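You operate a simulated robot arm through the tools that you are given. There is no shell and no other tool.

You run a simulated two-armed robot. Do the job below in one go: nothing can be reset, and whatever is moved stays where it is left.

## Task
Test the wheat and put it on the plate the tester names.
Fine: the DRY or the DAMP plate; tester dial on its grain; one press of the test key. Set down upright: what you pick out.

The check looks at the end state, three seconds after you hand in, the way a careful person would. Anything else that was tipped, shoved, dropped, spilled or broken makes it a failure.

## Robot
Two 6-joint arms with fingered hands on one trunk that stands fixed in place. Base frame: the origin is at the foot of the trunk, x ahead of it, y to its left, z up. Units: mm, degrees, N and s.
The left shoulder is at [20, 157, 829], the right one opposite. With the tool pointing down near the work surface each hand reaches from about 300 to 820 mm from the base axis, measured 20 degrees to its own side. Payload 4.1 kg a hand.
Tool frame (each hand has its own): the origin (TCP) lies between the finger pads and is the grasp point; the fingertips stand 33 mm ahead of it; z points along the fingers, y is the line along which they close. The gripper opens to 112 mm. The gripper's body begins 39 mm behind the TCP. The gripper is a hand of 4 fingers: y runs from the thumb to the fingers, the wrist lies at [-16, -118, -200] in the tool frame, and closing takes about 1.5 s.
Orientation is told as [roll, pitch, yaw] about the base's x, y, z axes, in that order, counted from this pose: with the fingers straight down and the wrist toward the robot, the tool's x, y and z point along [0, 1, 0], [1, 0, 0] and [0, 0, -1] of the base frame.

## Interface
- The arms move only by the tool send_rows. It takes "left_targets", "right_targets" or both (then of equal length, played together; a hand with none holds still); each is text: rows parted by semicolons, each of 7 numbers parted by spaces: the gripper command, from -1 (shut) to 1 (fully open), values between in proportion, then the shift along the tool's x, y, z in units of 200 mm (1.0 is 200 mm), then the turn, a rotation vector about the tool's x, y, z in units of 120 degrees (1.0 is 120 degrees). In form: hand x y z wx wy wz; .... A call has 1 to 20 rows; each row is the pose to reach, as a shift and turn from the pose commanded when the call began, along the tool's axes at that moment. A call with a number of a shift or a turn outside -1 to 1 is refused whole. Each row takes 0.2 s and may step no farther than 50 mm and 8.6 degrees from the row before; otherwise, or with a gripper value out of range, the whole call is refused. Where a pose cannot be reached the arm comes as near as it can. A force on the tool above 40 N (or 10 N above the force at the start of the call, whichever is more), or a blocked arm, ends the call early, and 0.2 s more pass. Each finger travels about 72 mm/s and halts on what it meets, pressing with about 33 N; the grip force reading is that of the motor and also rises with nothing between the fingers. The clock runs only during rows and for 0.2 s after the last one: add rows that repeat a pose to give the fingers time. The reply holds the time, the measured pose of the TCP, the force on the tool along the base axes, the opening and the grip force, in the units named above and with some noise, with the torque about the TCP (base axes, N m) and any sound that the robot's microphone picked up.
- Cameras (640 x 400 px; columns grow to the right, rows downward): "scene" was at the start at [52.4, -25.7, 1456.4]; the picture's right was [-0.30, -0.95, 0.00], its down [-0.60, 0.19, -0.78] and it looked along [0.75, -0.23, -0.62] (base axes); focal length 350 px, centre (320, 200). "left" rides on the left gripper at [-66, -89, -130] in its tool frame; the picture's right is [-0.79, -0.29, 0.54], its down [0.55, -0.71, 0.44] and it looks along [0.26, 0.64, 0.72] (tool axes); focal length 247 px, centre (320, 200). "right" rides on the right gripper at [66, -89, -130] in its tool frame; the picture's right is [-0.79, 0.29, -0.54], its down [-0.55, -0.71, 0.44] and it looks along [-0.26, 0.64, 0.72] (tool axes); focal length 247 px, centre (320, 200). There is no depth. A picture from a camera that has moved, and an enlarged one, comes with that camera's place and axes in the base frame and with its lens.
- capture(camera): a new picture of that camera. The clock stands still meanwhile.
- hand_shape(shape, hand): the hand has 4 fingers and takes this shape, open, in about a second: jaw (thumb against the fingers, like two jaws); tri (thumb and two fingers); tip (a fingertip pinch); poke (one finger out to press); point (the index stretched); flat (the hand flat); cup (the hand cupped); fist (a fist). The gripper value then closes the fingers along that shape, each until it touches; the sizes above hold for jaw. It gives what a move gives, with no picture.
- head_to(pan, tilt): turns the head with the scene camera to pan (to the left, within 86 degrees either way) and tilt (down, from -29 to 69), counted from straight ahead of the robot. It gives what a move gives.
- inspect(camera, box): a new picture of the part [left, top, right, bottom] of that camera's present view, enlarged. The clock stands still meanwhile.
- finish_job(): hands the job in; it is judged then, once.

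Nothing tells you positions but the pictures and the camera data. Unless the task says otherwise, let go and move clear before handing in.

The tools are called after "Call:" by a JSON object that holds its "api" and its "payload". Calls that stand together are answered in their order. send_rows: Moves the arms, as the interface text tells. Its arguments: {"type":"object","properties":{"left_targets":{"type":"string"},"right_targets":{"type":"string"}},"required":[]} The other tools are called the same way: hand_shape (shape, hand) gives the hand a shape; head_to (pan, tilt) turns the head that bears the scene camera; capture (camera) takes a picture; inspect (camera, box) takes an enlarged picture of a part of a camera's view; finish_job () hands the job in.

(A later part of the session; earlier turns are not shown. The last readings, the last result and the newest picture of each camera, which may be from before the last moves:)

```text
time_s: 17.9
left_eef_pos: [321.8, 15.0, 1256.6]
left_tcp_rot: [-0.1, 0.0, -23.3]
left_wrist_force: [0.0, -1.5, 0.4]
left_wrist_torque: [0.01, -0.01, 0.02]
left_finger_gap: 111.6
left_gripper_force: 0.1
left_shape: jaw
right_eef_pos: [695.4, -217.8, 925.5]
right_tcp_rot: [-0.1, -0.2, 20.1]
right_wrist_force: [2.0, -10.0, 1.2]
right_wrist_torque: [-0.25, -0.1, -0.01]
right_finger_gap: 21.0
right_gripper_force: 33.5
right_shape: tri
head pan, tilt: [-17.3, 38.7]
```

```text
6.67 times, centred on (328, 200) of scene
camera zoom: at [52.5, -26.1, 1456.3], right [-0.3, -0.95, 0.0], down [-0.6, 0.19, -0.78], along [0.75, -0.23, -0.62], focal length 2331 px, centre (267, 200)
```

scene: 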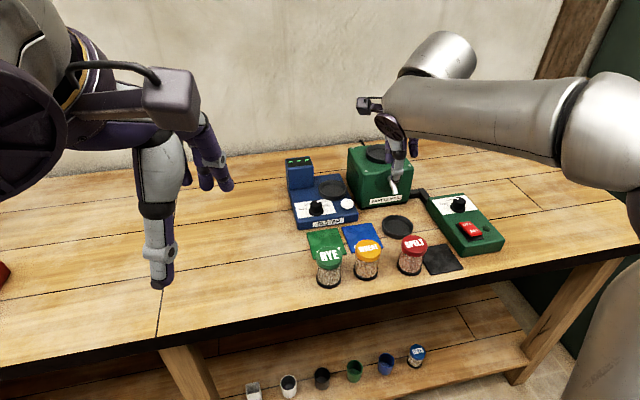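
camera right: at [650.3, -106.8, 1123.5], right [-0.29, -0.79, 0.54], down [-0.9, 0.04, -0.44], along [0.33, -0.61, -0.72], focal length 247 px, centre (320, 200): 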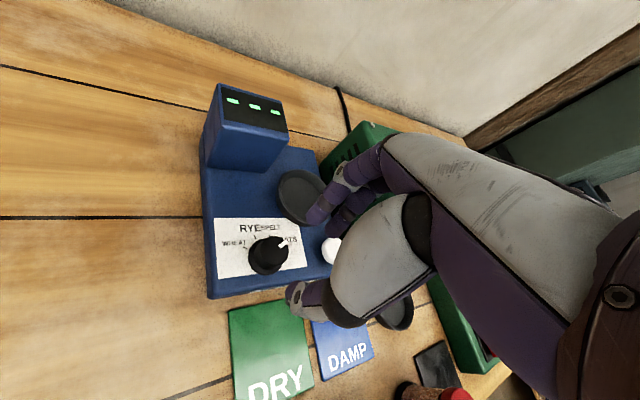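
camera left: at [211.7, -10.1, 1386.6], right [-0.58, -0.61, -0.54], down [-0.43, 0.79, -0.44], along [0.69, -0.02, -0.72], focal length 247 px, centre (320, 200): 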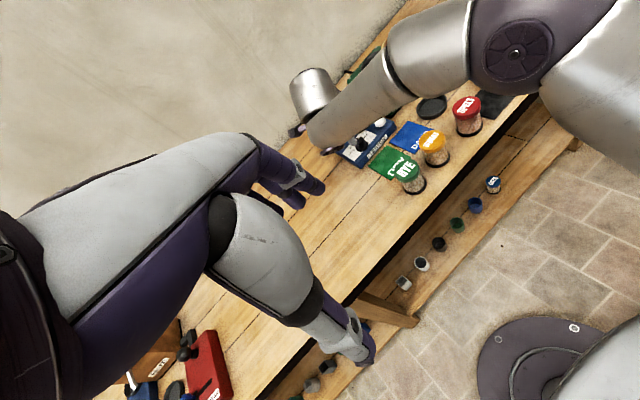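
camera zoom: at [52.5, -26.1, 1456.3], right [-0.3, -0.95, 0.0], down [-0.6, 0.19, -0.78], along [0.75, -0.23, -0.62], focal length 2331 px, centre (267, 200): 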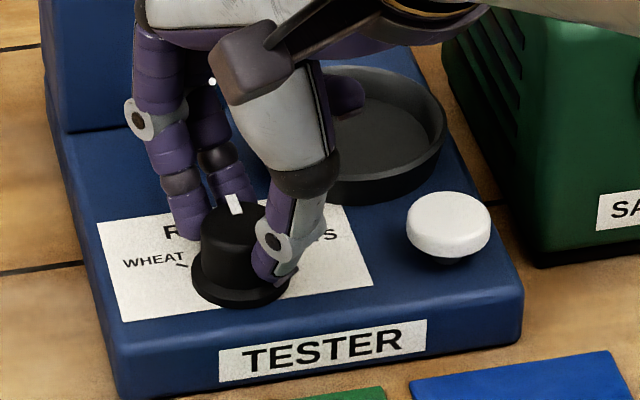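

The knob followed the hand exactly: the pointer is now halfway. I release, lift, swing back to -40° and come down for the second stroke.

Call:
{"api": "send_rows", "payload": {"right_targets": "-0.18 0 0 0 0 0 0; -0.18 0 0 0 0 0 0; -0.18 0 0 0 0 0 0; -0.18 0 0 -0.08 0 0 0; -0.18 0 0 -0.16 0 0 0; -0.18 0 0 -0.16 0 0 0.0625; -0.18 0 0 -0.16 0 0 0.125; -0.18 0 0 -0.16 0 0 0.1875; -0.18 0 0 -0.16 0 0 0.25; -0.18 0 0 -0.16 0 0 0.3125; -0.18 0 0 -0.16 0 0 0.375; -0.18 0 0 -0.16 0 0 0.4375; -0.18 0 0 -0.16 0 0 0.5; -0.18 0 0 -0.16 0 0 0.5"}}

Call:
{"api": "inspect", "payload": {"camera": "right", "box": [200, 150, 440, 350]}}

Call:
{"api": "inspect", "payload": {"camera": "scene", "box": [280, 170, 376, 230]}}

```text
time_s: 20.9
left_eef_pos: [320.2, 15.9, 1255.6]
left_tcp_rot: [0.0, 0.0, -23.4]
left_wrist_force: [0.2, -0.4, 0.2]
left_wrist_torque: [-0.01, 0.0, -0.03]
left_finger_gap: 111.7
left_gripper_force: 0.0
left_shape: jaw
right_eef_pos: [694.4, -215.7, 958.3]
right_tcp_rot: [0.2, -0.2, -40.2]
right_wrist_force: [0.3, 0.2, 0.3]
right_wrist_torque: [0.0, 0.03, -0.03]
right_finger_gap: 45.9
right_gripper_force: 0.1
right_shape: tri
head pan, tilt: [-17.3, 38.7]
```

```text
2.00 times, centred on (320, 250) of right
camera zoom: at [668.9, -109.1, 1088.8], right [-0.29, -0.79, 0.54], down [-0.9, 0.04, -0.44], along [0.33, -0.61, -0.72], focal length 494 px, centre (320, 100)
```

zoom: 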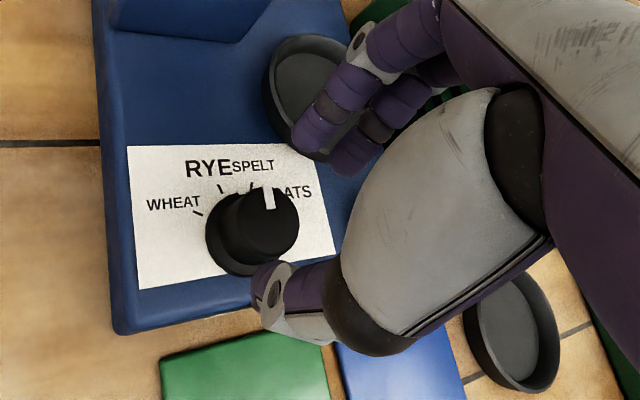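

```text
6.67 times, centred on (328, 200) of scene
camera zoom: at [52.4, -25.7, 1456.4], right [-0.3, -0.95, 0.0], down [-0.6, 0.19, -0.78], along [0.75, -0.23, -0.62], focal length 2331 px, centre (267, 200)
```

zoom: 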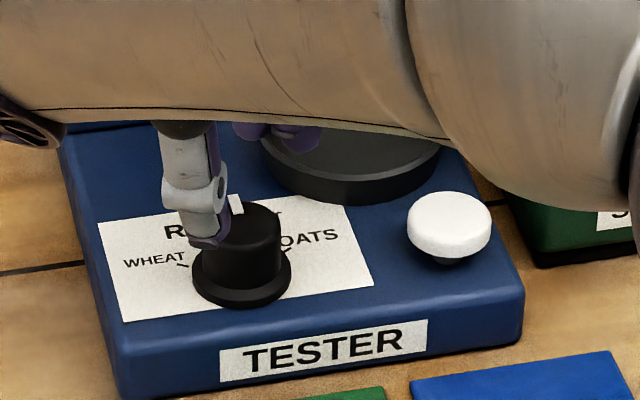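

The pointer now stands at the middle of the scale, so another 60° brings it to WHEAT. I lower, grip and turn again.

Call:
{"api": "send_rows", "payload": {"right_targets": "-0.18 0 0 0.06 0 0 0; -0.18 0 0 0.12 0 0 0; -0.18 0 0 0.163 0 0 0; -0.5 0 0 0.163 0 0 0; -0.8 0 0 0.163 0 0 0; -0.8 0 0 0.163 0 0 0; -0.8 0 0 0.163 0 0 0; -0.8 0 0 0.163 0 0 -0.0625; -0.8 0 0 0.163 0 0 -0.125; -0.8 0 0 0.163 0 0 -0.1875; -0.8 0 0 0.163 0 0 -0.25; -0.8 0 0 0.163 0 0 -0.3125; -0.8 0 0 0.163 0 0 -0.375; -0.8 0 0 0.163 0 0 -0.4375; -0.8 0 0 0.163 0 0 -0.5; -0.8 0 0 0.163 0 0 -0.5"}}

Call:
{"api": "inspect", "payload": {"camera": "right", "box": [200, 150, 440, 350]}}

Call:
{"api": "inspect", "payload": {"camera": "scene", "box": [280, 170, 376, 230]}}

```text
time_s: 24.3
left_eef_pos: [320.3, 15.0, 1256.7]
left_tcp_rot: [0.0, 0.0, -23.4]
left_wrist_force: [-0.1, -0.8, 0.1]
left_wrist_torque: [-0.02, 0.01, -0.01]
left_finger_gap: 111.5
left_gripper_force: 0.1
left_shape: jaw
right_eef_pos: [694.6, -216.8, 925.4]
right_tcp_rot: [-0.1, -0.1, 19.9]
right_wrist_force: [5.3, -11.7, -4.8]
right_wrist_torque: [-0.28, -0.18, -0.06]
right_finger_gap: 21.0
right_gripper_force: 33.4
right_shape: tri
head pan, tilt: [-17.3, 38.7]
```

```text
2.00 times, centred on (320, 250) of right
camera zoom: at [588.7, -186.2, 1055.3], right [0.54, -0.65, 0.54], down [-0.48, -0.76, -0.44], along [0.69, -0.02, -0.72], focal length 494 px, centre (320, 100)
```

zoom: 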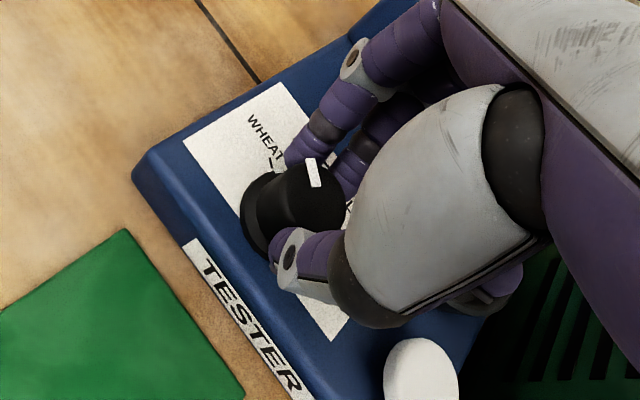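

```text
6.67 times, centred on (328, 200) of scene
camera zoom: at [52.7, -26.2, 1456.3], right [-0.3, -0.95, 0.0], down [-0.6, 0.19, -0.78], along [0.75, -0.23, -0.62], focal length 2331 px, centre (267, 200)
```

zoom: 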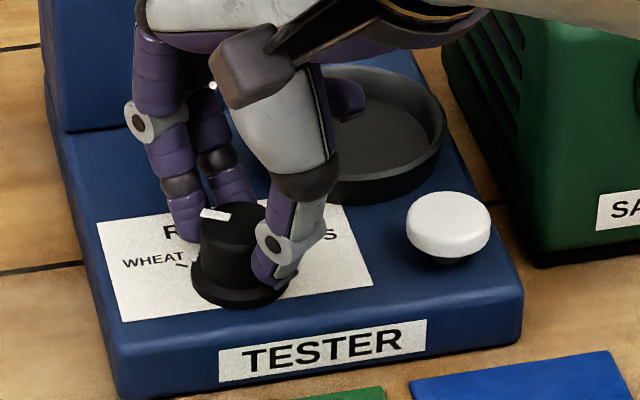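

The pointer now looks to be on WHEAT. I release and lift straight up, then check the dial.

Call:
{"api": "send_rows", "payload": {"right_targets": "-0.18 0 0 0 0 0 0; -0.18 0 0 0 0 0 0; -0.18 0 0 0 0 0 0; -0.18 0 0 -0.08 0 0 0; -0.18 0 0 -0.16 0 0 0; -0.18 0 0 -0.28 0 0 0; -0.18 0 0 -0.4 0 0 0.0625; -0.18 0 0 -0.5 0 0 0.125; -0.18 0 0 -0.5 0 0 0.1875; -0.18 0 0 -0.5 0 0 0.25; -0.18 0 0 -0.5 0 0 0.3125; -0.18 0 0 -0.5 0 0 0.36; -0.18 0 0 -0.5 0 0 0.36"}}

Call:
{"api": "capture", "payload": {"camera": "right"}}

Call:
{"api": "inspect", "payload": {"camera": "scene", "box": [280, 170, 376, 230]}}

```text
time_s: 27.1
left_eef_pos: [320.6, 15.0, 1255.1]
left_tcp_rot: [0.0, 0.0, -23.4]
left_wrist_force: [-0.3, 0.2, -0.3]
left_wrist_torque: [0.0, 0.0, -0.01]
left_finger_gap: 111.6
left_gripper_force: 0.0
left_shape: jaw
right_eef_pos: [694.9, -216.6, 1025.6]
right_tcp_rot: [0.0, -0.1, -23.3]
right_wrist_force: [-0.1, -0.1, 0.5]
right_wrist_torque: [0.04, -0.02, 0.0]
right_finger_gap: 45.6
right_gripper_force: 0.0
right_shape: tri
head pan, tilt: [-17.3, 38.7]
```

```text
taken
camera right: at [638.6, -121.0, 1156.2], right [-0.05, -0.84, 0.54], down [-0.87, -0.23, -0.44], along [0.49, -0.49, -0.72], focal length 247 px, centre (320, 200)
```

right: 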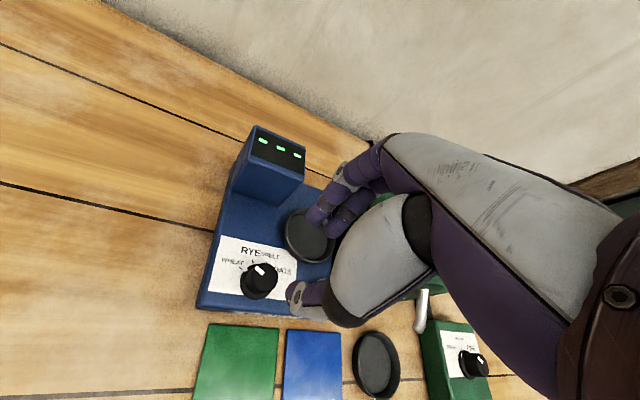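

```text
6.67 times, centred on (328, 200) of scene
camera zoom: at [52.4, -25.7, 1456.4], right [-0.3, -0.95, 0.0], down [-0.6, 0.19, -0.78], along [0.75, -0.23, -0.62], focal length 2331 px, centre (267, 200)
```

zoom: 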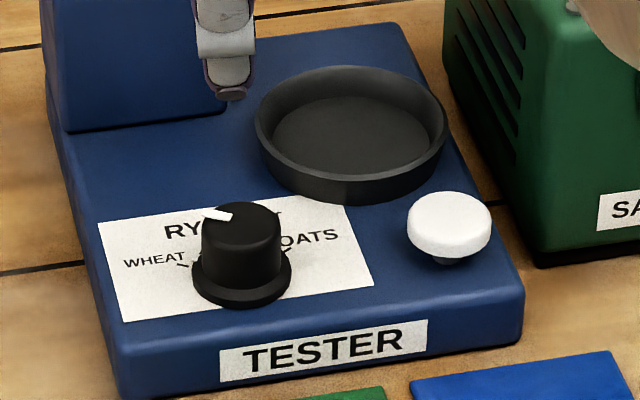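

Call:
{"api": "inspect", "payload": {"camera": "right", "box": [205, 225, 301, 305]}}

Call:
{"api": "inspect", "payload": {"camera": "scene", "box": [292, 192, 340, 222]}}

Call:
{"api": "inspect", "payload": {"camera": "scene", "box": [330, 225, 410, 285]}}

```text
5.00 times, centred on (253, 265) of right
camera zoom: at [638.6, -121.0, 1156.2], right [-0.05, -0.84, 0.54], down [-0.87, -0.23, -0.44], along [0.49, -0.49, -0.72], focal length 1235 px, centre (655, -125)
```

zoom: 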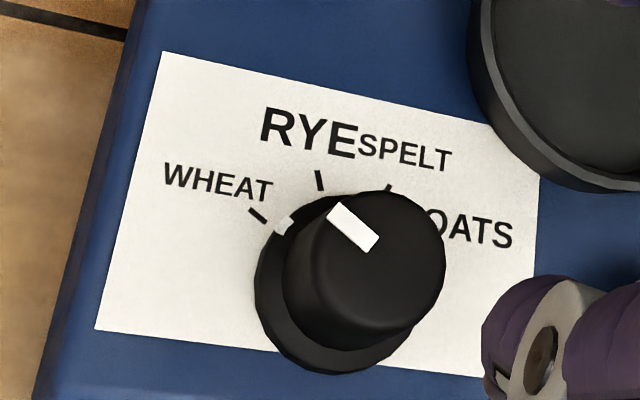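

```text
13.33 times, centred on (316, 207) of scene
camera zoom: at [52.4, -25.7, 1456.4], right [-0.3, -0.95, 0.0], down [-0.6, 0.19, -0.78], along [0.75, -0.23, -0.62], focal length 4662 px, centre (373, 107)
```

zoom: 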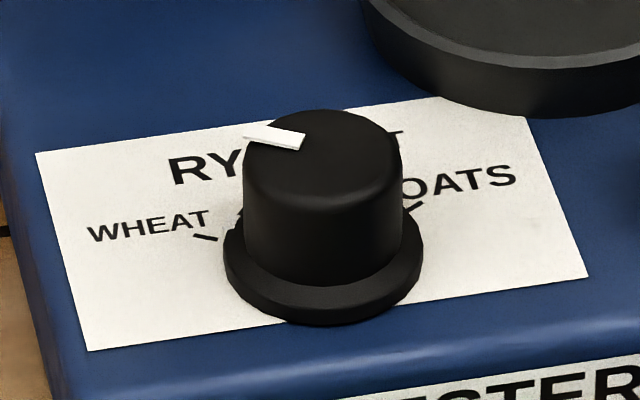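

```text
6.67 times, centred on (370, 255) of scene
camera zoom: at [52.4, -25.7, 1456.4], right [-0.3, -0.95, 0.0], down [-0.6, 0.19, -0.78], along [0.75, -0.23, -0.62], focal length 2331 px, centre (-13, -167)
```

zoom: 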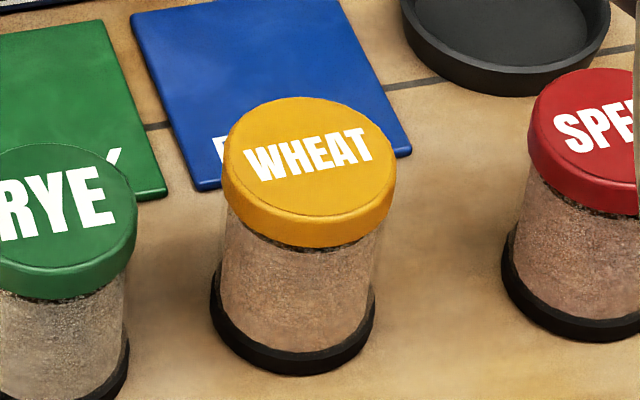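

The dial's tab lines up with the WHEAT tick to within about 1°, so the dial is set. Next I take the hand over the wheat jar at about [500.5, -270], opened to about 80 mm, at a safe height.

Call:
{"api": "send_rows", "payload": {"right_targets": "0.43 -0.1259 -0.1574 0.0156 0 0 -0.0555; 0.43 -0.2519 -0.3148 0.0312 0 0 -0.111; 0.43 -0.3778 -0.4722 0.0468 0 0 -0.1665; 0.43 -0.5038 -0.6296 0.0624 0 0 -0.222; 0.43 -0.6297 -0.787 0.078 0 0 -0.2775; 0.43 -0.6297 -0.787 0.078 0 0 -0.2775"}}

Call:
{"api": "capture", "payload": {"camera": "right"}}

Call:
{"api": "inspect", "payload": {"camera": "scene", "box": [290, 180, 450, 300]}}

Call:
{"api": "inspect", "payload": {"camera": "left", "box": [340, 60, 500, 200]}}

```text
time_s: 28.5
left_eef_pos: [321.0, 15.3, 1256.2]
left_tcp_rot: [0.0, 0.0, -23.4]
left_wrist_force: [0.0, -0.1, -0.5]
left_wrist_torque: [-0.02, 0.0, -0.02]
left_finger_gap: 111.8
left_gripper_force: 0.1
left_shape: jaw
right_eef_pos: [498.4, -270.3, 1007.6]
right_tcp_rot: [0.0, 0.0, 10.1]
right_wrist_force: [-0.1, -0.4, -0.5]
right_wrist_torque: [0.03, 0.0, -0.02]
right_finger_gap: 79.8
right_gripper_force: 0.1
right_shape: tri
head pan, tilt: [-17.3, 38.7]
```

```text
taken
camera right: at [400.0, -220.3, 1138.3], right [0.42, -0.73, 0.54], down [-0.6, -0.67, -0.44], along [0.68, -0.14, -0.72], focal length 247 px, centre (320, 200)
```

right: 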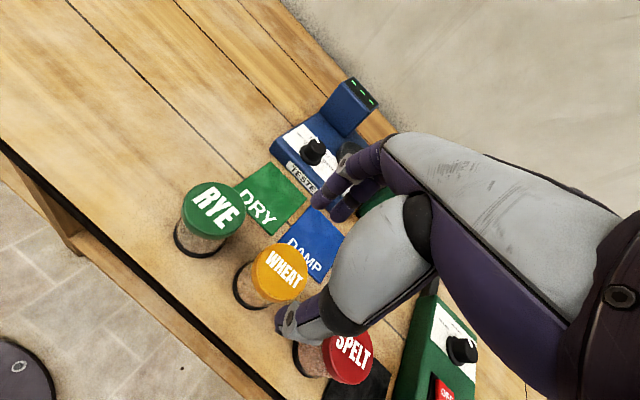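

```text
3.33 times, centred on (370, 240) of scene
camera zoom: at [52.5, -25.7, 1456.4], right [-0.3, -0.95, 0.0], down [-0.6, 0.19, -0.78], along [0.75, -0.23, -0.62], focal length 1166 px, centre (153, 67)
```

zoom: 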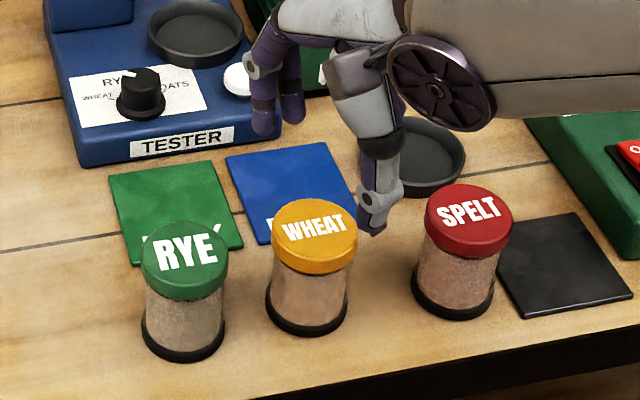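

```text
2.86 times, centred on (420, 130) of left
camera zoom: at [211.9, -10.1, 1386.6], right [-0.58, -0.61, -0.54], down [-0.43, 0.79, -0.44], along [0.69, -0.02, -0.72], focal length 706 px, centre (34, 400)
```

zoom: 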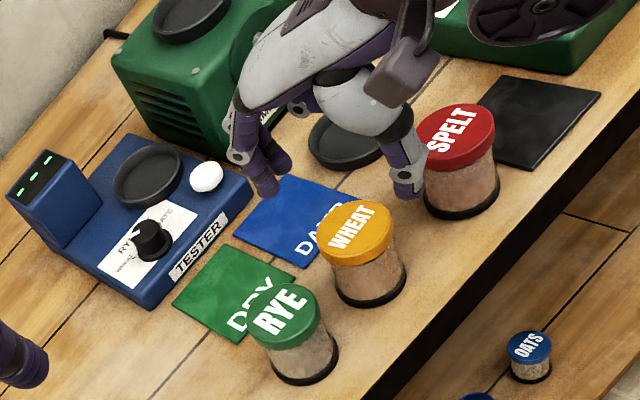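

Call:
{"api": "inspect", "payload": {"camera": "right", "box": [210, 220, 370, 380]}}

Call:
{"api": "inspect", "payload": {"camera": "left", "box": [390, 110, 470, 190]}}

```text
2.50 times, centred on (290, 300) of right
camera zoom: at [400.0, -220.3, 1138.3], right [0.42, -0.73, 0.54], down [-0.6, -0.67, -0.44], along [0.68, -0.14, -0.72], focal length 617 px, centre (395, -50)
```

zoom: 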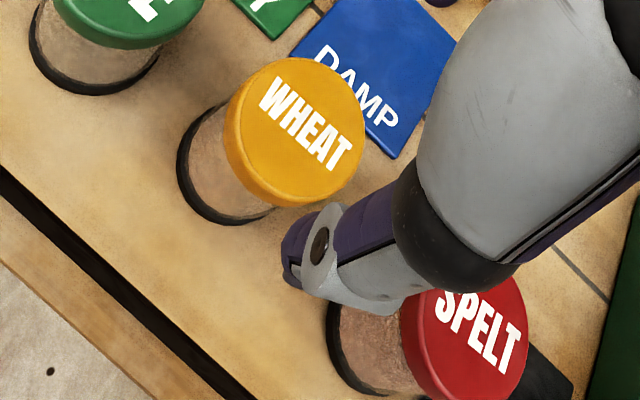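

```text
5.00 times, centred on (430, 150) of left
camera zoom: at [211.9, -10.1, 1386.6], right [-0.58, -0.61, -0.54], down [-0.43, 0.79, -0.44], along [0.69, -0.02, -0.72], focal length 1235 px, centre (-230, 450)
```

zoom: 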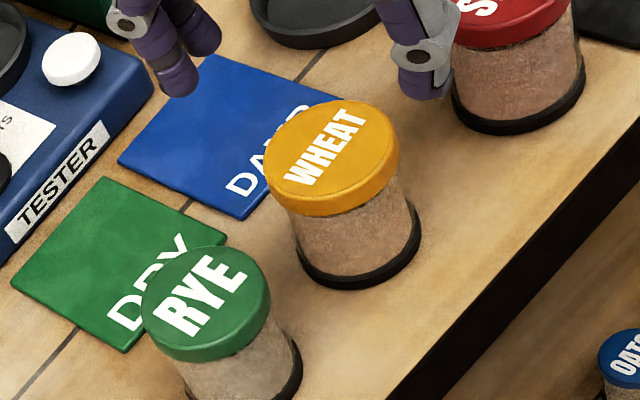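

The jar fix holds at about [500, -271]; the hand is within 1.5 mm. I lower partway and check that the fingers clear the lid.

Call:
{"api": "send_rows", "payload": {"right_targets": "0.43 -0.006 0.004 0.1 0 0 0; 0.43 -0.006 0.004 0.2 0 0 0; 0.43 -0.006 0.004 0.28 0 0 0; 0.43 -0.006 0.004 0.34 0 0 0; 0.43 -0.006 0.004 0.34 0 0 0"}}

Call:
{"api": "inspect", "payload": {"camera": "right", "box": [210, 150, 450, 350]}}

Call:
{"api": "inspect", "payload": {"camera": "scene", "box": [310, 190, 430, 290]}}

Call:
{"api": "inspect", "payload": {"camera": "left", "box": [380, 90, 480, 190]}}

```text
time_s: 29.7
left_eef_pos: [320.9, 15.5, 1257.0]
left_tcp_rot: [0.0, 0.0, -23.5]
left_wrist_force: [-0.4, -0.2, 0.6]
left_wrist_torque: [0.03, -0.01, -0.04]
left_finger_gap: 111.6
left_gripper_force: 0.0
left_shape: jaw
right_eef_pos: [501.8, -269.1, 940.7]
right_tcp_rot: [0.0, 0.0, 10.1]
right_wrist_force: [-0.5, 0.3, -0.3]
right_wrist_torque: [-0.01, 0.01, -0.01]
right_finger_gap: 79.6
right_gripper_force: 0.2
right_shape: tri
head pan, tilt: [-17.3, 38.7]
```

```text
2.00 times, centred on (330, 250) of right
camera zoom: at [401.9, -220.9, 1071.1], right [0.42, -0.73, 0.54], down [-0.6, -0.67, -0.44], along [0.68, -0.14, -0.72], focal length 494 px, centre (300, 100)
```

zoom: 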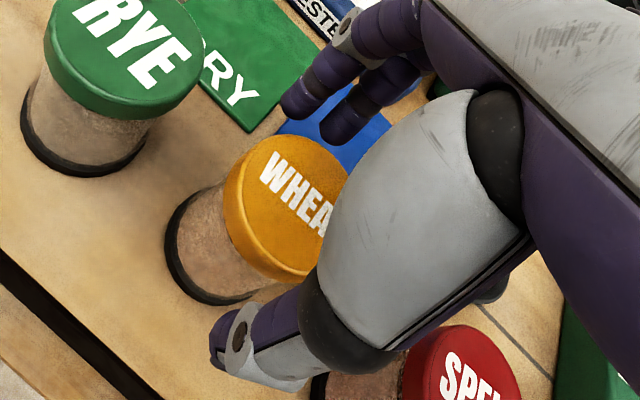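

```text
4.00 times, centred on (370, 240) of scene
camera zoom: at [52.4, -25.6, 1456.4], right [-0.3, -0.95, 0.0], down [-0.6, 0.19, -0.78], along [0.75, -0.23, -0.62], focal length 1399 px, centre (120, 40)
```

zoom: 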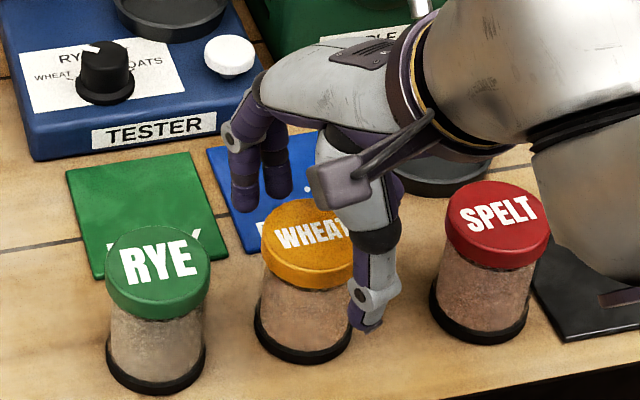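

```text
4.00 times, centred on (430, 140) of left
camera zoom: at [211.7, -10.1, 1386.6], right [-0.58, -0.61, -0.54], down [-0.43, 0.79, -0.44], along [0.69, -0.02, -0.72], focal length 988 px, centre (-120, 440)
```

zoom: 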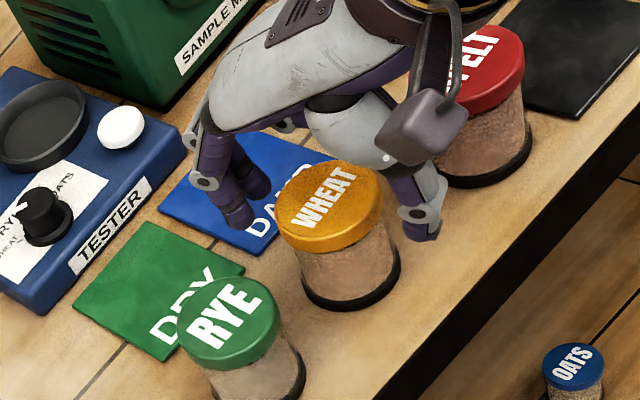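

Thumb and fingers straddle the lid with good margins and the other jars are clear. I lower the last 33 mm with a tiny centring shift.

Call:
{"api": "send_rows", "payload": {"right_targets": "0.43 0.015 -0.005 0.04 0 0 0; 0.43 0.015 -0.005 0.08 0 0 0; 0.43 0.015 -0.005 0.12 0 0 0; 0.43 0.015 -0.005 0.165 0 0 0; 0.43 0.015 -0.005 0.165 0 0 0"}}

Call:
{"api": "inspect", "payload": {"camera": "right", "box": [210, 150, 450, 350]}}

Call:
{"api": "inspect", "payload": {"camera": "scene", "box": [310, 190, 430, 290]}}

Call:
{"api": "inspect", "payload": {"camera": "left", "box": [380, 90, 480, 190]}}

```text
time_s: 30.9
left_eef_pos: [320.3, 15.0, 1256.7]
left_tcp_rot: [0.0, 0.0, -23.4]
left_wrist_force: [-0.5, -0.7, 0.3]
left_wrist_torque: [-0.02, 0.0, 0.05]
left_finger_gap: 111.6
left_gripper_force: 0.0
left_shape: jaw
right_eef_pos: [501.0, -268.9, 910.1]
right_tcp_rot: [-0.3, -0.5, 10.0]
right_wrist_force: [6.3, -2.5, 21.9]
right_wrist_torque: [-0.5, -0.25, 0.1]
right_finger_gap: 80.2
right_gripper_force: 0.1
right_shape: tri
head pan, tilt: [-17.3, 38.7]
```

```text
2.00 times, centred on (330, 250) of right
camera zoom: at [401.4, -219.7, 1040.0], right [0.41, -0.73, 0.54], down [-0.6, -0.67, -0.44], along [0.68, -0.15, -0.72], focal length 494 px, centre (300, 100)
```

zoom: 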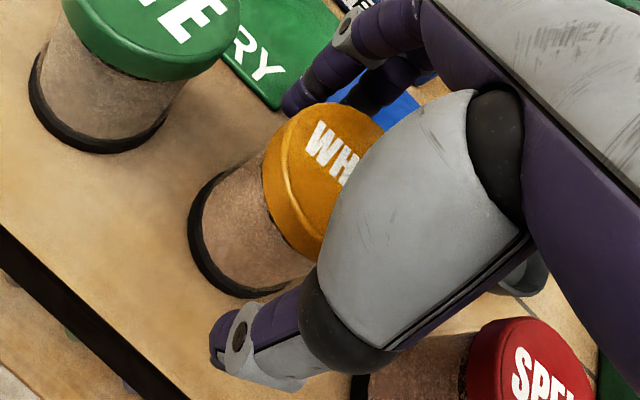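

```text
4.00 times, centred on (370, 240) of scene
camera zoom: at [52.1, -25.5, 1456.4], right [-0.3, -0.95, 0.0], down [-0.6, 0.19, -0.78], along [0.75, -0.23, -0.62], focal length 1399 px, centre (120, 40)
```

zoom: 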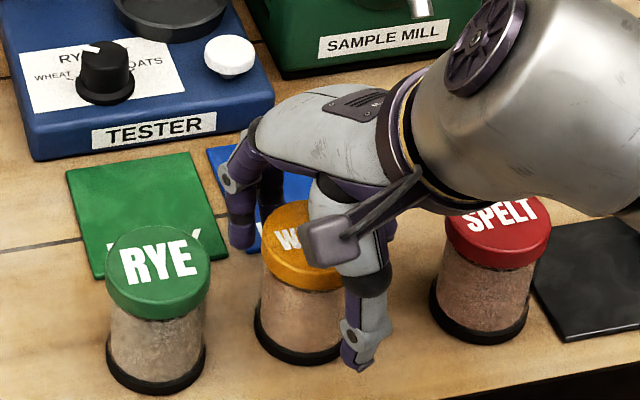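

```text
4.00 times, centred on (430, 140) of left
camera zoom: at [211.5, -10.0, 1386.7], right [-0.58, -0.61, -0.54], down [-0.43, 0.79, -0.44], along [0.69, -0.02, -0.72], focal length 988 px, centre (-120, 440)
```

zoom: 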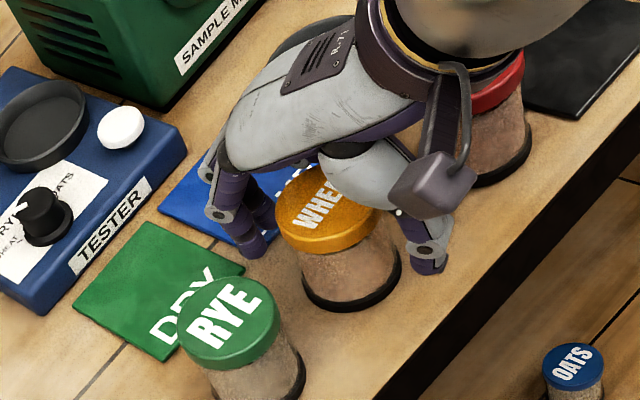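

There is a 22 N upward force: the torque says the curled third finger is resting on the lid edge. I raise 11 mm right away to clear it and check.

Call:
{"api": "send_rows", "payload": {"right_targets": "0.43 0 0 -0.03 0 0 0; 0.43 0 0 -0.055 0 0 0; 0.43 0 0 -0.055 0 0 0"}}

Call:
{"api": "inspect", "payload": {"camera": "right", "box": [210, 150, 450, 350]}}

Call:
{"api": "inspect", "payload": {"camera": "scene", "box": [310, 190, 430, 290]}}

Call:
{"api": "inspect", "payload": {"camera": "left", "box": [380, 90, 480, 190]}}

```text
time_s: 31.7
left_eef_pos: [320.2, 15.2, 1256.9]
left_tcp_rot: [0.1, -0.1, -23.4]
left_wrist_force: [-0.3, 0.3, -0.8]
left_wrist_torque: [0.02, 0.0, -0.03]
left_finger_gap: 111.7
left_gripper_force: 0.1
left_shape: jaw
right_eef_pos: [499.6, -266.8, 919.0]
right_tcp_rot: [0.1, 0.1, 10.1]
right_wrist_force: [0.0, -0.4, -0.3]
right_wrist_torque: [-0.04, 0.01, -0.01]
right_finger_gap: 80.1
right_gripper_force: 0.1
right_shape: tri
head pan, tilt: [-17.3, 38.7]
```

```text
2.00 times, centred on (330, 250) of right
camera zoom: at [400.4, -218.8, 1049.6], right [0.42, -0.73, 0.54], down [-0.6, -0.67, -0.44], along [0.68, -0.14, -0.72], focal length 494 px, centre (300, 100)
```

zoom: 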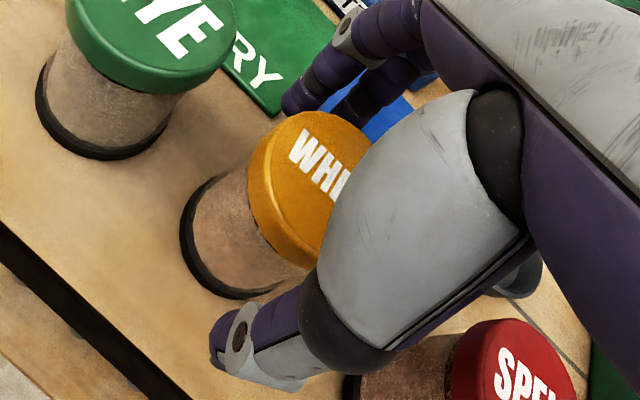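

```text
4.00 times, centred on (370, 240) of scene
camera zoom: at [52.4, -25.7, 1456.4], right [-0.3, -0.95, 0.0], down [-0.6, 0.19, -0.78], along [0.75, -0.23, -0.62], focal length 1399 px, centre (120, 40)
```

zoom: 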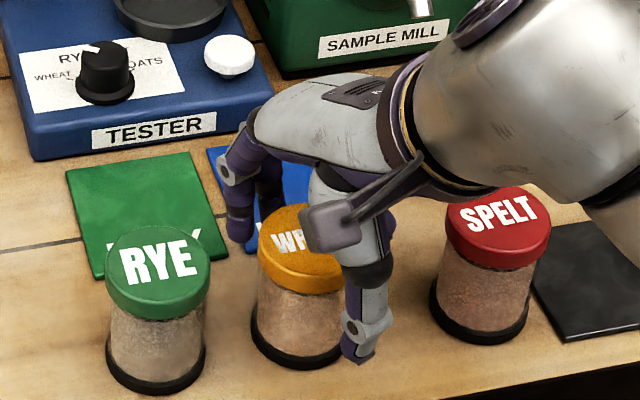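

```text
4.00 times, centred on (430, 140) of left
camera zoom: at [211.8, -10.1, 1386.6], right [-0.58, -0.61, -0.54], down [-0.43, 0.79, -0.44], along [0.69, -0.02, -0.72], focal length 988 px, centre (-120, 440)
```

zoom: 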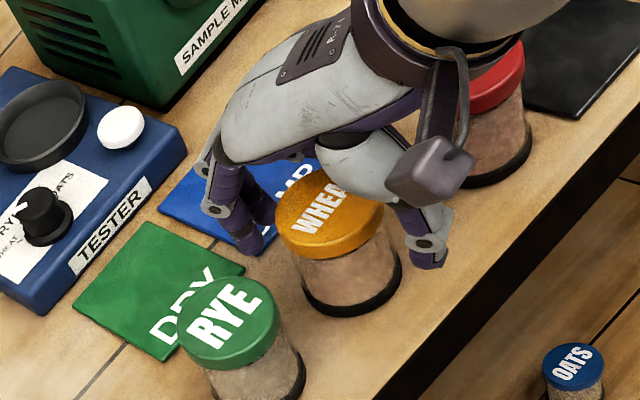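

Contact is gone and the jar stands upright, nudged by about 3 mm at most. I re-centre slightly and close at this height, with the pads on the lid and upper body.

Call:
{"api": "send_rows", "payload": {"right_targets": "0.43 0.0175 -0.01 0 0 0 0; 0.43 0.0175 -0.01 0 0 0 0; 0.2 0.0175 -0.01 0 0 0 0; 0 0.0175 -0.01 0 0 0 0; -0.3 0.0175 -0.01 0 0 0 0; -0.6 0.0175 -0.01 0 0 0 0; -0.6 0.0175 -0.01 0 0 0 0"}}

Call:
{"api": "inspect", "payload": {"camera": "right", "box": [210, 150, 450, 350]}}

Call:
{"api": "inspect", "payload": {"camera": "scene", "box": [310, 190, 430, 290]}}

Call:
{"api": "inspect", "payload": {"camera": "left", "box": [380, 90, 480, 190]}}

```text
time_s: 33.3
left_eef_pos: [320.1, 15.6, 1255.1]
left_tcp_rot: [-0.1, 0.0, -23.4]
left_wrist_force: [0.2, -0.3, -0.1]
left_wrist_torque: [0.03, 0.04, 0.03]
left_finger_gap: 111.6
left_gripper_force: 0.0
left_shape: jaw
right_eef_pos: [496.2, -264.5, 919.1]
right_tcp_rot: [0.0, 0.0, 10.0]
right_wrist_force: [-1.2, 1.5, -0.1]
right_wrist_torque: [0.01, 0.0, -0.02]
right_finger_gap: 44.7
right_gripper_force: 33.0
right_shape: tri
head pan, tilt: [-17.3, 38.7]
```

```text
2.00 times, centred on (330, 250) of right
camera zoom: at [397.9, -216.4, 1049.5], right [0.42, -0.73, 0.54], down [-0.6, -0.67, -0.44], along [0.68, -0.14, -0.72], focal length 494 px, centre (300, 100)
```

zoom: 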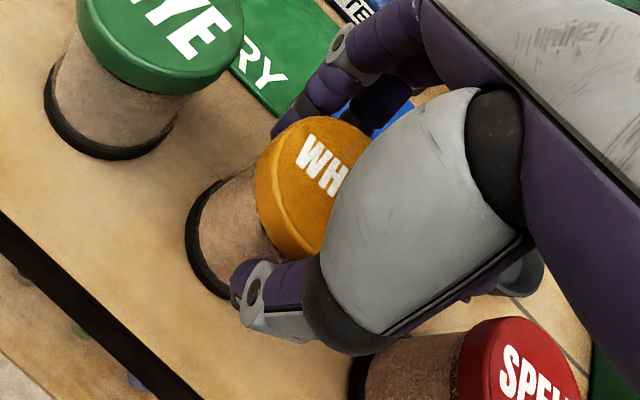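

```text
4.00 times, centred on (370, 240) of scene
camera zoom: at [52.4, -25.7, 1456.4], right [-0.3, -0.95, 0.0], down [-0.6, 0.19, -0.78], along [0.75, -0.23, -0.62], focal length 1399 px, centre (120, 40)
```

zoom: 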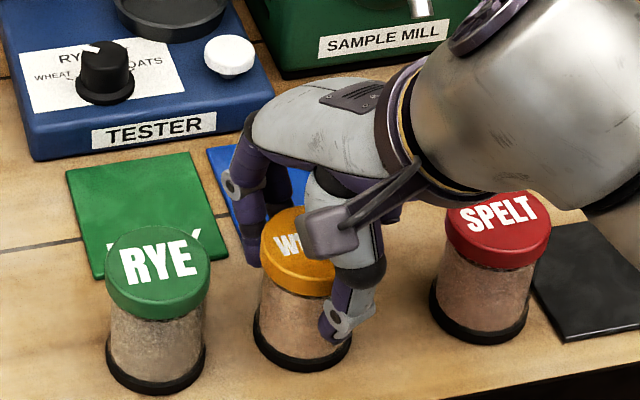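

```text
4.00 times, centred on (430, 140) of left
camera zoom: at [211.8, -10.1, 1386.6], right [-0.58, -0.61, -0.54], down [-0.43, 0.79, -0.44], along [0.69, -0.02, -0.72], focal length 988 px, centre (-120, 440)
```

zoom: 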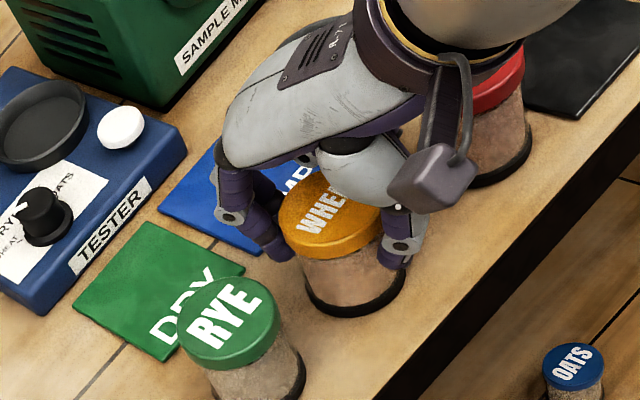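

The grip is solid (33 N) with the jar upright. I lift it gently about 70 mm and check that it hangs straight.

Call:
{"api": "send_rows", "payload": {"right_targets": "-0.6 0 0 -0.02 0 0 0; -0.6 0 0 -0.05 0 0 0; -0.6 0 0 -0.1 0 0 0; -0.6 0 0 -0.18 0 0 0; -0.6 0 0 -0.27 0 0 0; -0.6 0 0 -0.35 0 0 0; -0.6 0 0 -0.35 0 0 0"}}

Call:
{"api": "inspect", "payload": {"camera": "right", "box": [210, 150, 450, 350]}}

Call:
{"api": "inspect", "payload": {"camera": "scene", "box": [290, 150, 450, 290]}}

Call:
{"api": "inspect", "payload": {"camera": "left", "box": [360, 60, 500, 200]}}

```text
time_s: 34.9
left_eef_pos: [321.3, 16.3, 1256.6]
left_tcp_rot: [0.0, 0.0, -23.4]
left_wrist_force: [0.2, -0.3, 0.3]
left_wrist_torque: [0.0, -0.01, -0.01]
left_finger_gap: 111.9
left_gripper_force: 0.0
left_shape: jaw
right_eef_pos: [496.2, -264.7, 989.9]
right_tcp_rot: [0.1, -0.2, 10.1]
right_wrist_force: [-0.4, -0.5, -2.5]
right_wrist_torque: [-0.02, 0.03, 0.0]
right_finger_gap: 44.6
right_gripper_force: 32.6
right_shape: tri
head pan, tilt: [-17.3, 38.7]
```

```text
2.00 times, centred on (330, 250) of right
camera zoom: at [398.2, -215.8, 1120.2], right [0.42, -0.73, 0.54], down [-0.6, -0.67, -0.44], along [0.68, -0.14, -0.72], focal length 494 px, centre (300, 100)
```

zoom: 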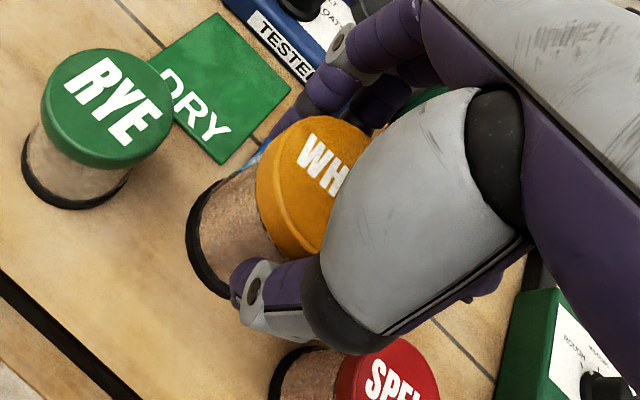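

```text
2.86 times, centred on (370, 220) of scene
camera zoom: at [52.5, -25.7, 1456.4], right [-0.3, -0.95, 0.0], down [-0.6, 0.19, -0.78], along [0.75, -0.23, -0.62], focal length 999 px, centre (177, 143)
```

zoom: 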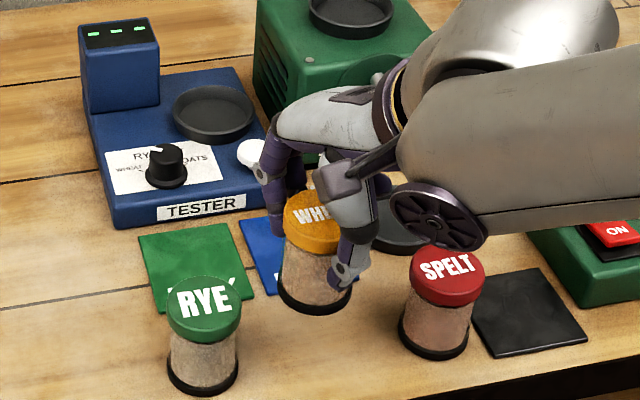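

```text
2.86 times, centred on (430, 130) of left
camera zoom: at [211.8, -10.2, 1386.6], right [-0.58, -0.61, -0.54], down [-0.43, 0.79, -0.44], along [0.69, -0.02, -0.72], focal length 706 px, centre (6, 400)
```

zoom: 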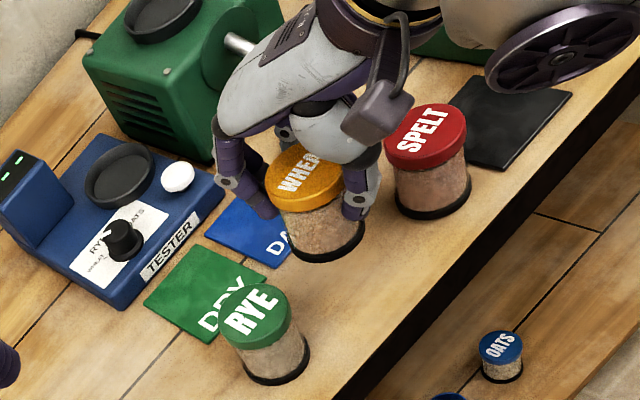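

The jar hangs straight and whole. I'll measure where it sits relative to the hand, so that it lands centred in the tester's pan.

Call:
{"api": "inspect", "payload": {"camera": "scene", "box": [320, 205, 400, 265]}}

Call:
{"api": "inspect", "payload": {"camera": "left", "box": [430, 95, 510, 165]}}

Call:
{"api": "inspect", "payload": {"camera": "scene", "box": [300, 160, 380, 220]}}

```text
6.67 times, centred on (360, 235) of scene
camera zoom: at [52.5, -25.7, 1456.4], right [-0.3, -0.95, 0.0], down [-0.6, 0.19, -0.78], along [0.75, -0.23, -0.62], focal length 2331 px, centre (53, -33)
```

zoom: 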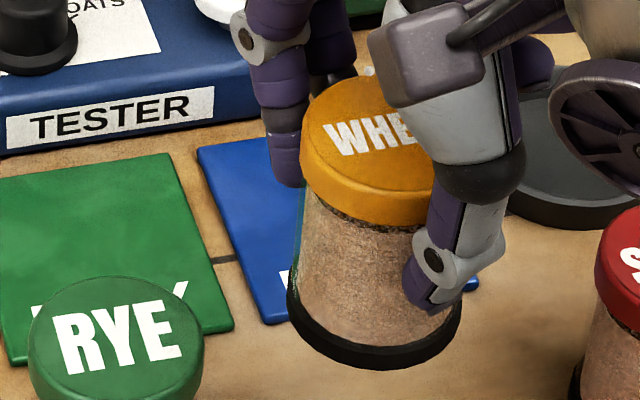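

```text
5.71 times, centred on (470, 130) of left
camera zoom: at [211.8, -10.2, 1386.6], right [-0.58, -0.61, -0.54], down [-0.43, 0.79, -0.44], along [0.69, -0.02, -0.72], focal length 1411 px, centre (-537, 600)
```

zoom: 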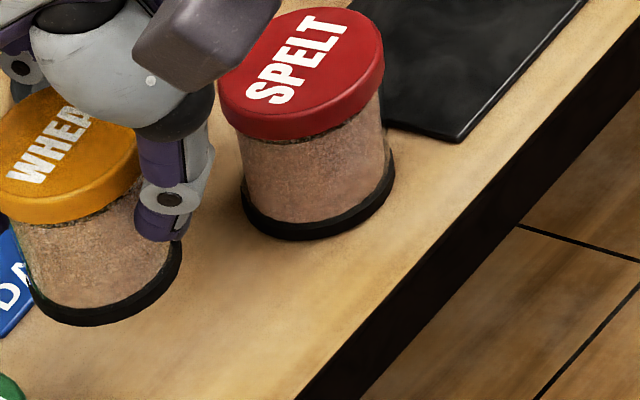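

```text
6.67 times, centred on (340, 190) of scene
camera zoom: at [52.5, -25.7, 1456.4], right [-0.3, -0.95, 0.0], down [-0.6, 0.19, -0.78], along [0.75, -0.23, -0.62], focal length 2331 px, centre (187, 267)
```

zoom: 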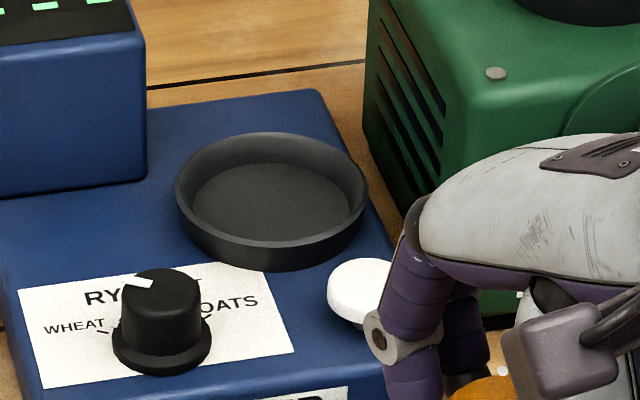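

The jar sits about 3 mm off the tool axis in tool x, nearly upright. The tester pan centre is about [753, -280], rim z≈899. I carry the jar forward at a height that clears knob, key and rim, in two legs.

Call:
{"api": "send_rows", "payload": {"right_targets": "-0.6 -0.028 0.125 0 0 0 0.0208; -0.6 -0.056 0.25 0 0 0 0.0417; -0.6 -0.084 0.375 0 0 0 0.0625; -0.6 -0.112 0.5 0 0 0 0.0833; -0.6 -0.14 0.625 0 0 0 0.1042; -0.6 -0.168 0.7506 0 0 0 0.125; -0.6 -0.168 0.7506 0 0 0 0.125"}}

Call:
{"api": "capture", "payload": {"camera": "right"}}

Call:
{"api": "inspect", "payload": {"camera": "scene", "box": [270, 130, 430, 250]}}

Call:
{"api": "inspect", "payload": {"camera": "left", "box": [330, 60, 470, 200]}}

```text
time_s: 36.5
left_eef_pos: [321.8, 16.1, 1256.3]
left_tcp_rot: [0.0, 0.1, -23.5]
left_wrist_force: [0.4, -0.3, 0.2]
left_wrist_torque: [-0.02, -0.04, 0.01]
left_finger_gap: 111.8
left_gripper_force: 0.1
left_shape: jaw
right_eef_pos: [650.3, -272.4, 990.8]
right_tcp_rot: [0.0, 0.1, -5.1]
right_wrist_force: [0.0, 0.1, -2.7]
right_wrist_torque: [0.02, -0.02, -0.01]
right_finger_gap: 44.5
right_gripper_force: 32.9
right_shape: tri
head pan, tilt: [-17.3, 38.7]
```

```text
taken
camera right: at [567.9, -199.1, 1120.6], right [0.22, -0.81, 0.54], down [-0.76, -0.49, -0.44], along [0.62, -0.31, -0.72], focal length 247 px, centre (320, 200)
```

right: 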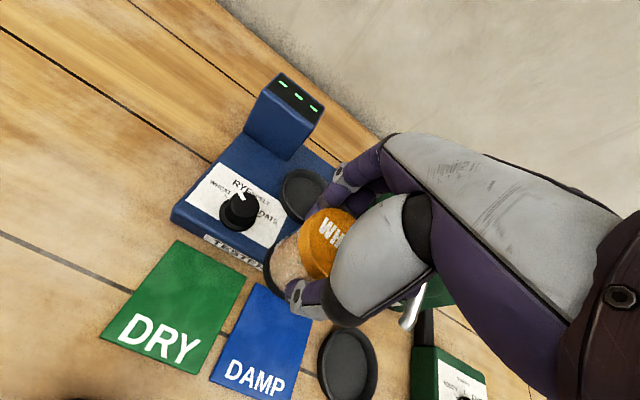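

```text
3.33 times, centred on (350, 190) of scene
camera zoom: at [52.4, -25.7, 1456.4], right [-0.3, -0.95, 0.0], down [-0.6, 0.19, -0.78], along [0.75, -0.23, -0.62], focal length 1166 px, centre (220, 233)
```

zoom: 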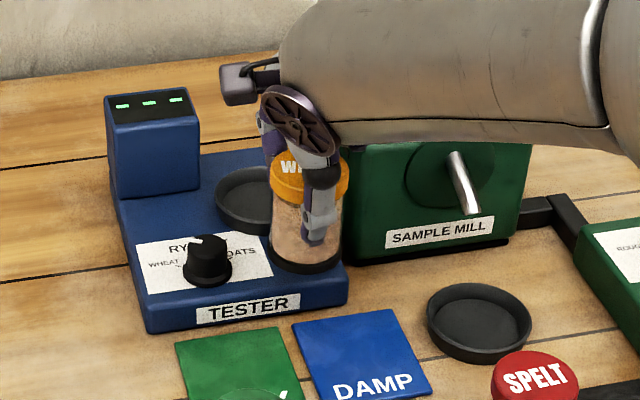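

```text
2.86 times, centred on (400, 130) of left
camera zoom: at [211.7, -10.2, 1386.6], right [-0.58, -0.61, -0.54], down [-0.43, 0.79, -0.44], along [0.69, -0.02, -0.72], focal length 706 px, centre (91, 400)
```

zoom: 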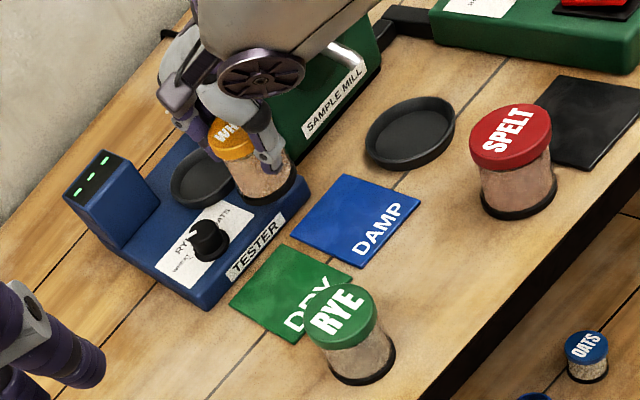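

The jar is clear and steady over the tester front. Second leg: to above the pan.

Call:
{"api": "send_rows", "payload": {"right_targets": "-0.6 0.005 0.1027 0 0 0 0.0167; -0.6 0.01 0.2053 0 0 0 0.0333; -0.6 0.015 0.308 0 0 0 0.05; -0.6 0.02 0.4106 0 0 0 0.0667; -0.6 0.025 0.5133 0 0 0 0.0833; -0.6 0.025 0.5133 0 0 0 0.0833; -0.6 0.025 0.5133 0 0 0 0.0833"}}

Call:
{"api": "capture", "payload": {"camera": "right"}}

Call:
{"api": "inspect", "payload": {"camera": "scene", "box": [270, 130, 430, 230]}}

Call:
{"api": "inspect", "payload": {"camera": "left", "box": [310, 60, 430, 160]}}

```text
time_s: 38.1
left_eef_pos: [321.0, 15.8, 1256.4]
left_tcp_rot: [0.0, 0.0, -23.5]
left_wrist_force: [0.5, 0.7, 0.7]
left_wrist_torque: [0.04, -0.01, 0.0]
left_finger_gap: 112.0
left_gripper_force: 0.1
left_shape: jaw
right_eef_pos: [753.8, -275.5, 989.8]
right_tcp_rot: [0.0, 0.1, -15.0]
right_wrist_force: [0.0, -0.2, -1.7]
right_wrist_torque: [0.01, 0.02, 0.0]
right_finger_gap: 44.4
right_gripper_force: 33.6
right_shape: tri
head pan, tilt: [-17.3, 38.7]
```

```text
taken
camera right: at [684.5, -189.4, 1121.2], right [0.07, -0.84, 0.54], down [-0.83, -0.35, -0.44], along [0.55, -0.42, -0.72], focal length 247 px, centre (320, 200)
```

right: 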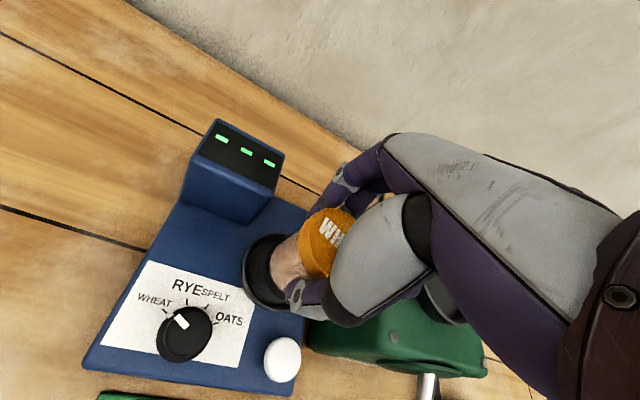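

```text
4.00 times, centred on (350, 180) of scene
camera zoom: at [52.4, -25.7, 1456.4], right [-0.3, -0.95, 0.0], down [-0.6, 0.19, -0.78], along [0.75, -0.23, -0.62], focal length 1399 px, centre (200, 280)
```

zoom: 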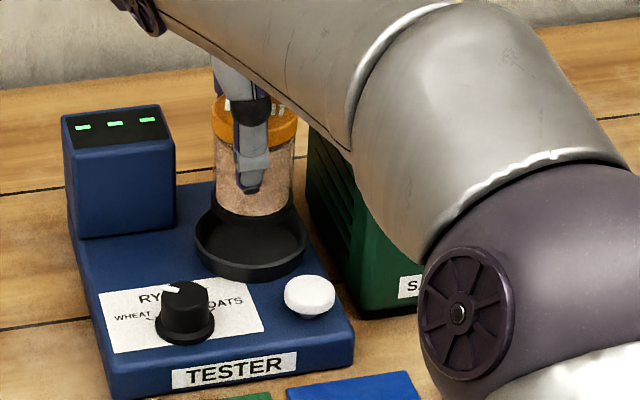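

```text
4.00 times, centred on (370, 110) of left
camera zoom: at [211.8, -10.2, 1386.6], right [-0.58, -0.61, -0.54], down [-0.43, 0.79, -0.44], along [0.69, -0.02, -0.72], focal length 988 px, centre (120, 560)
```

zoom: 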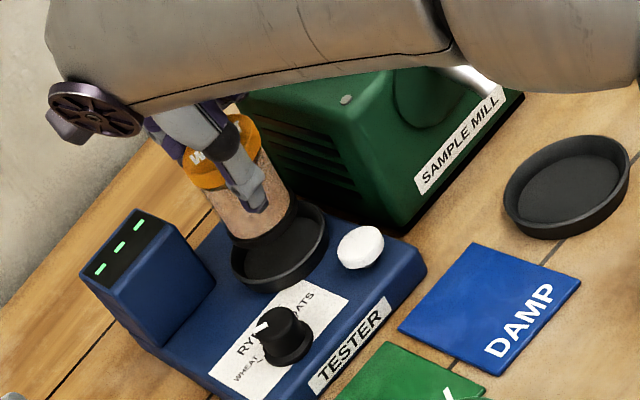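

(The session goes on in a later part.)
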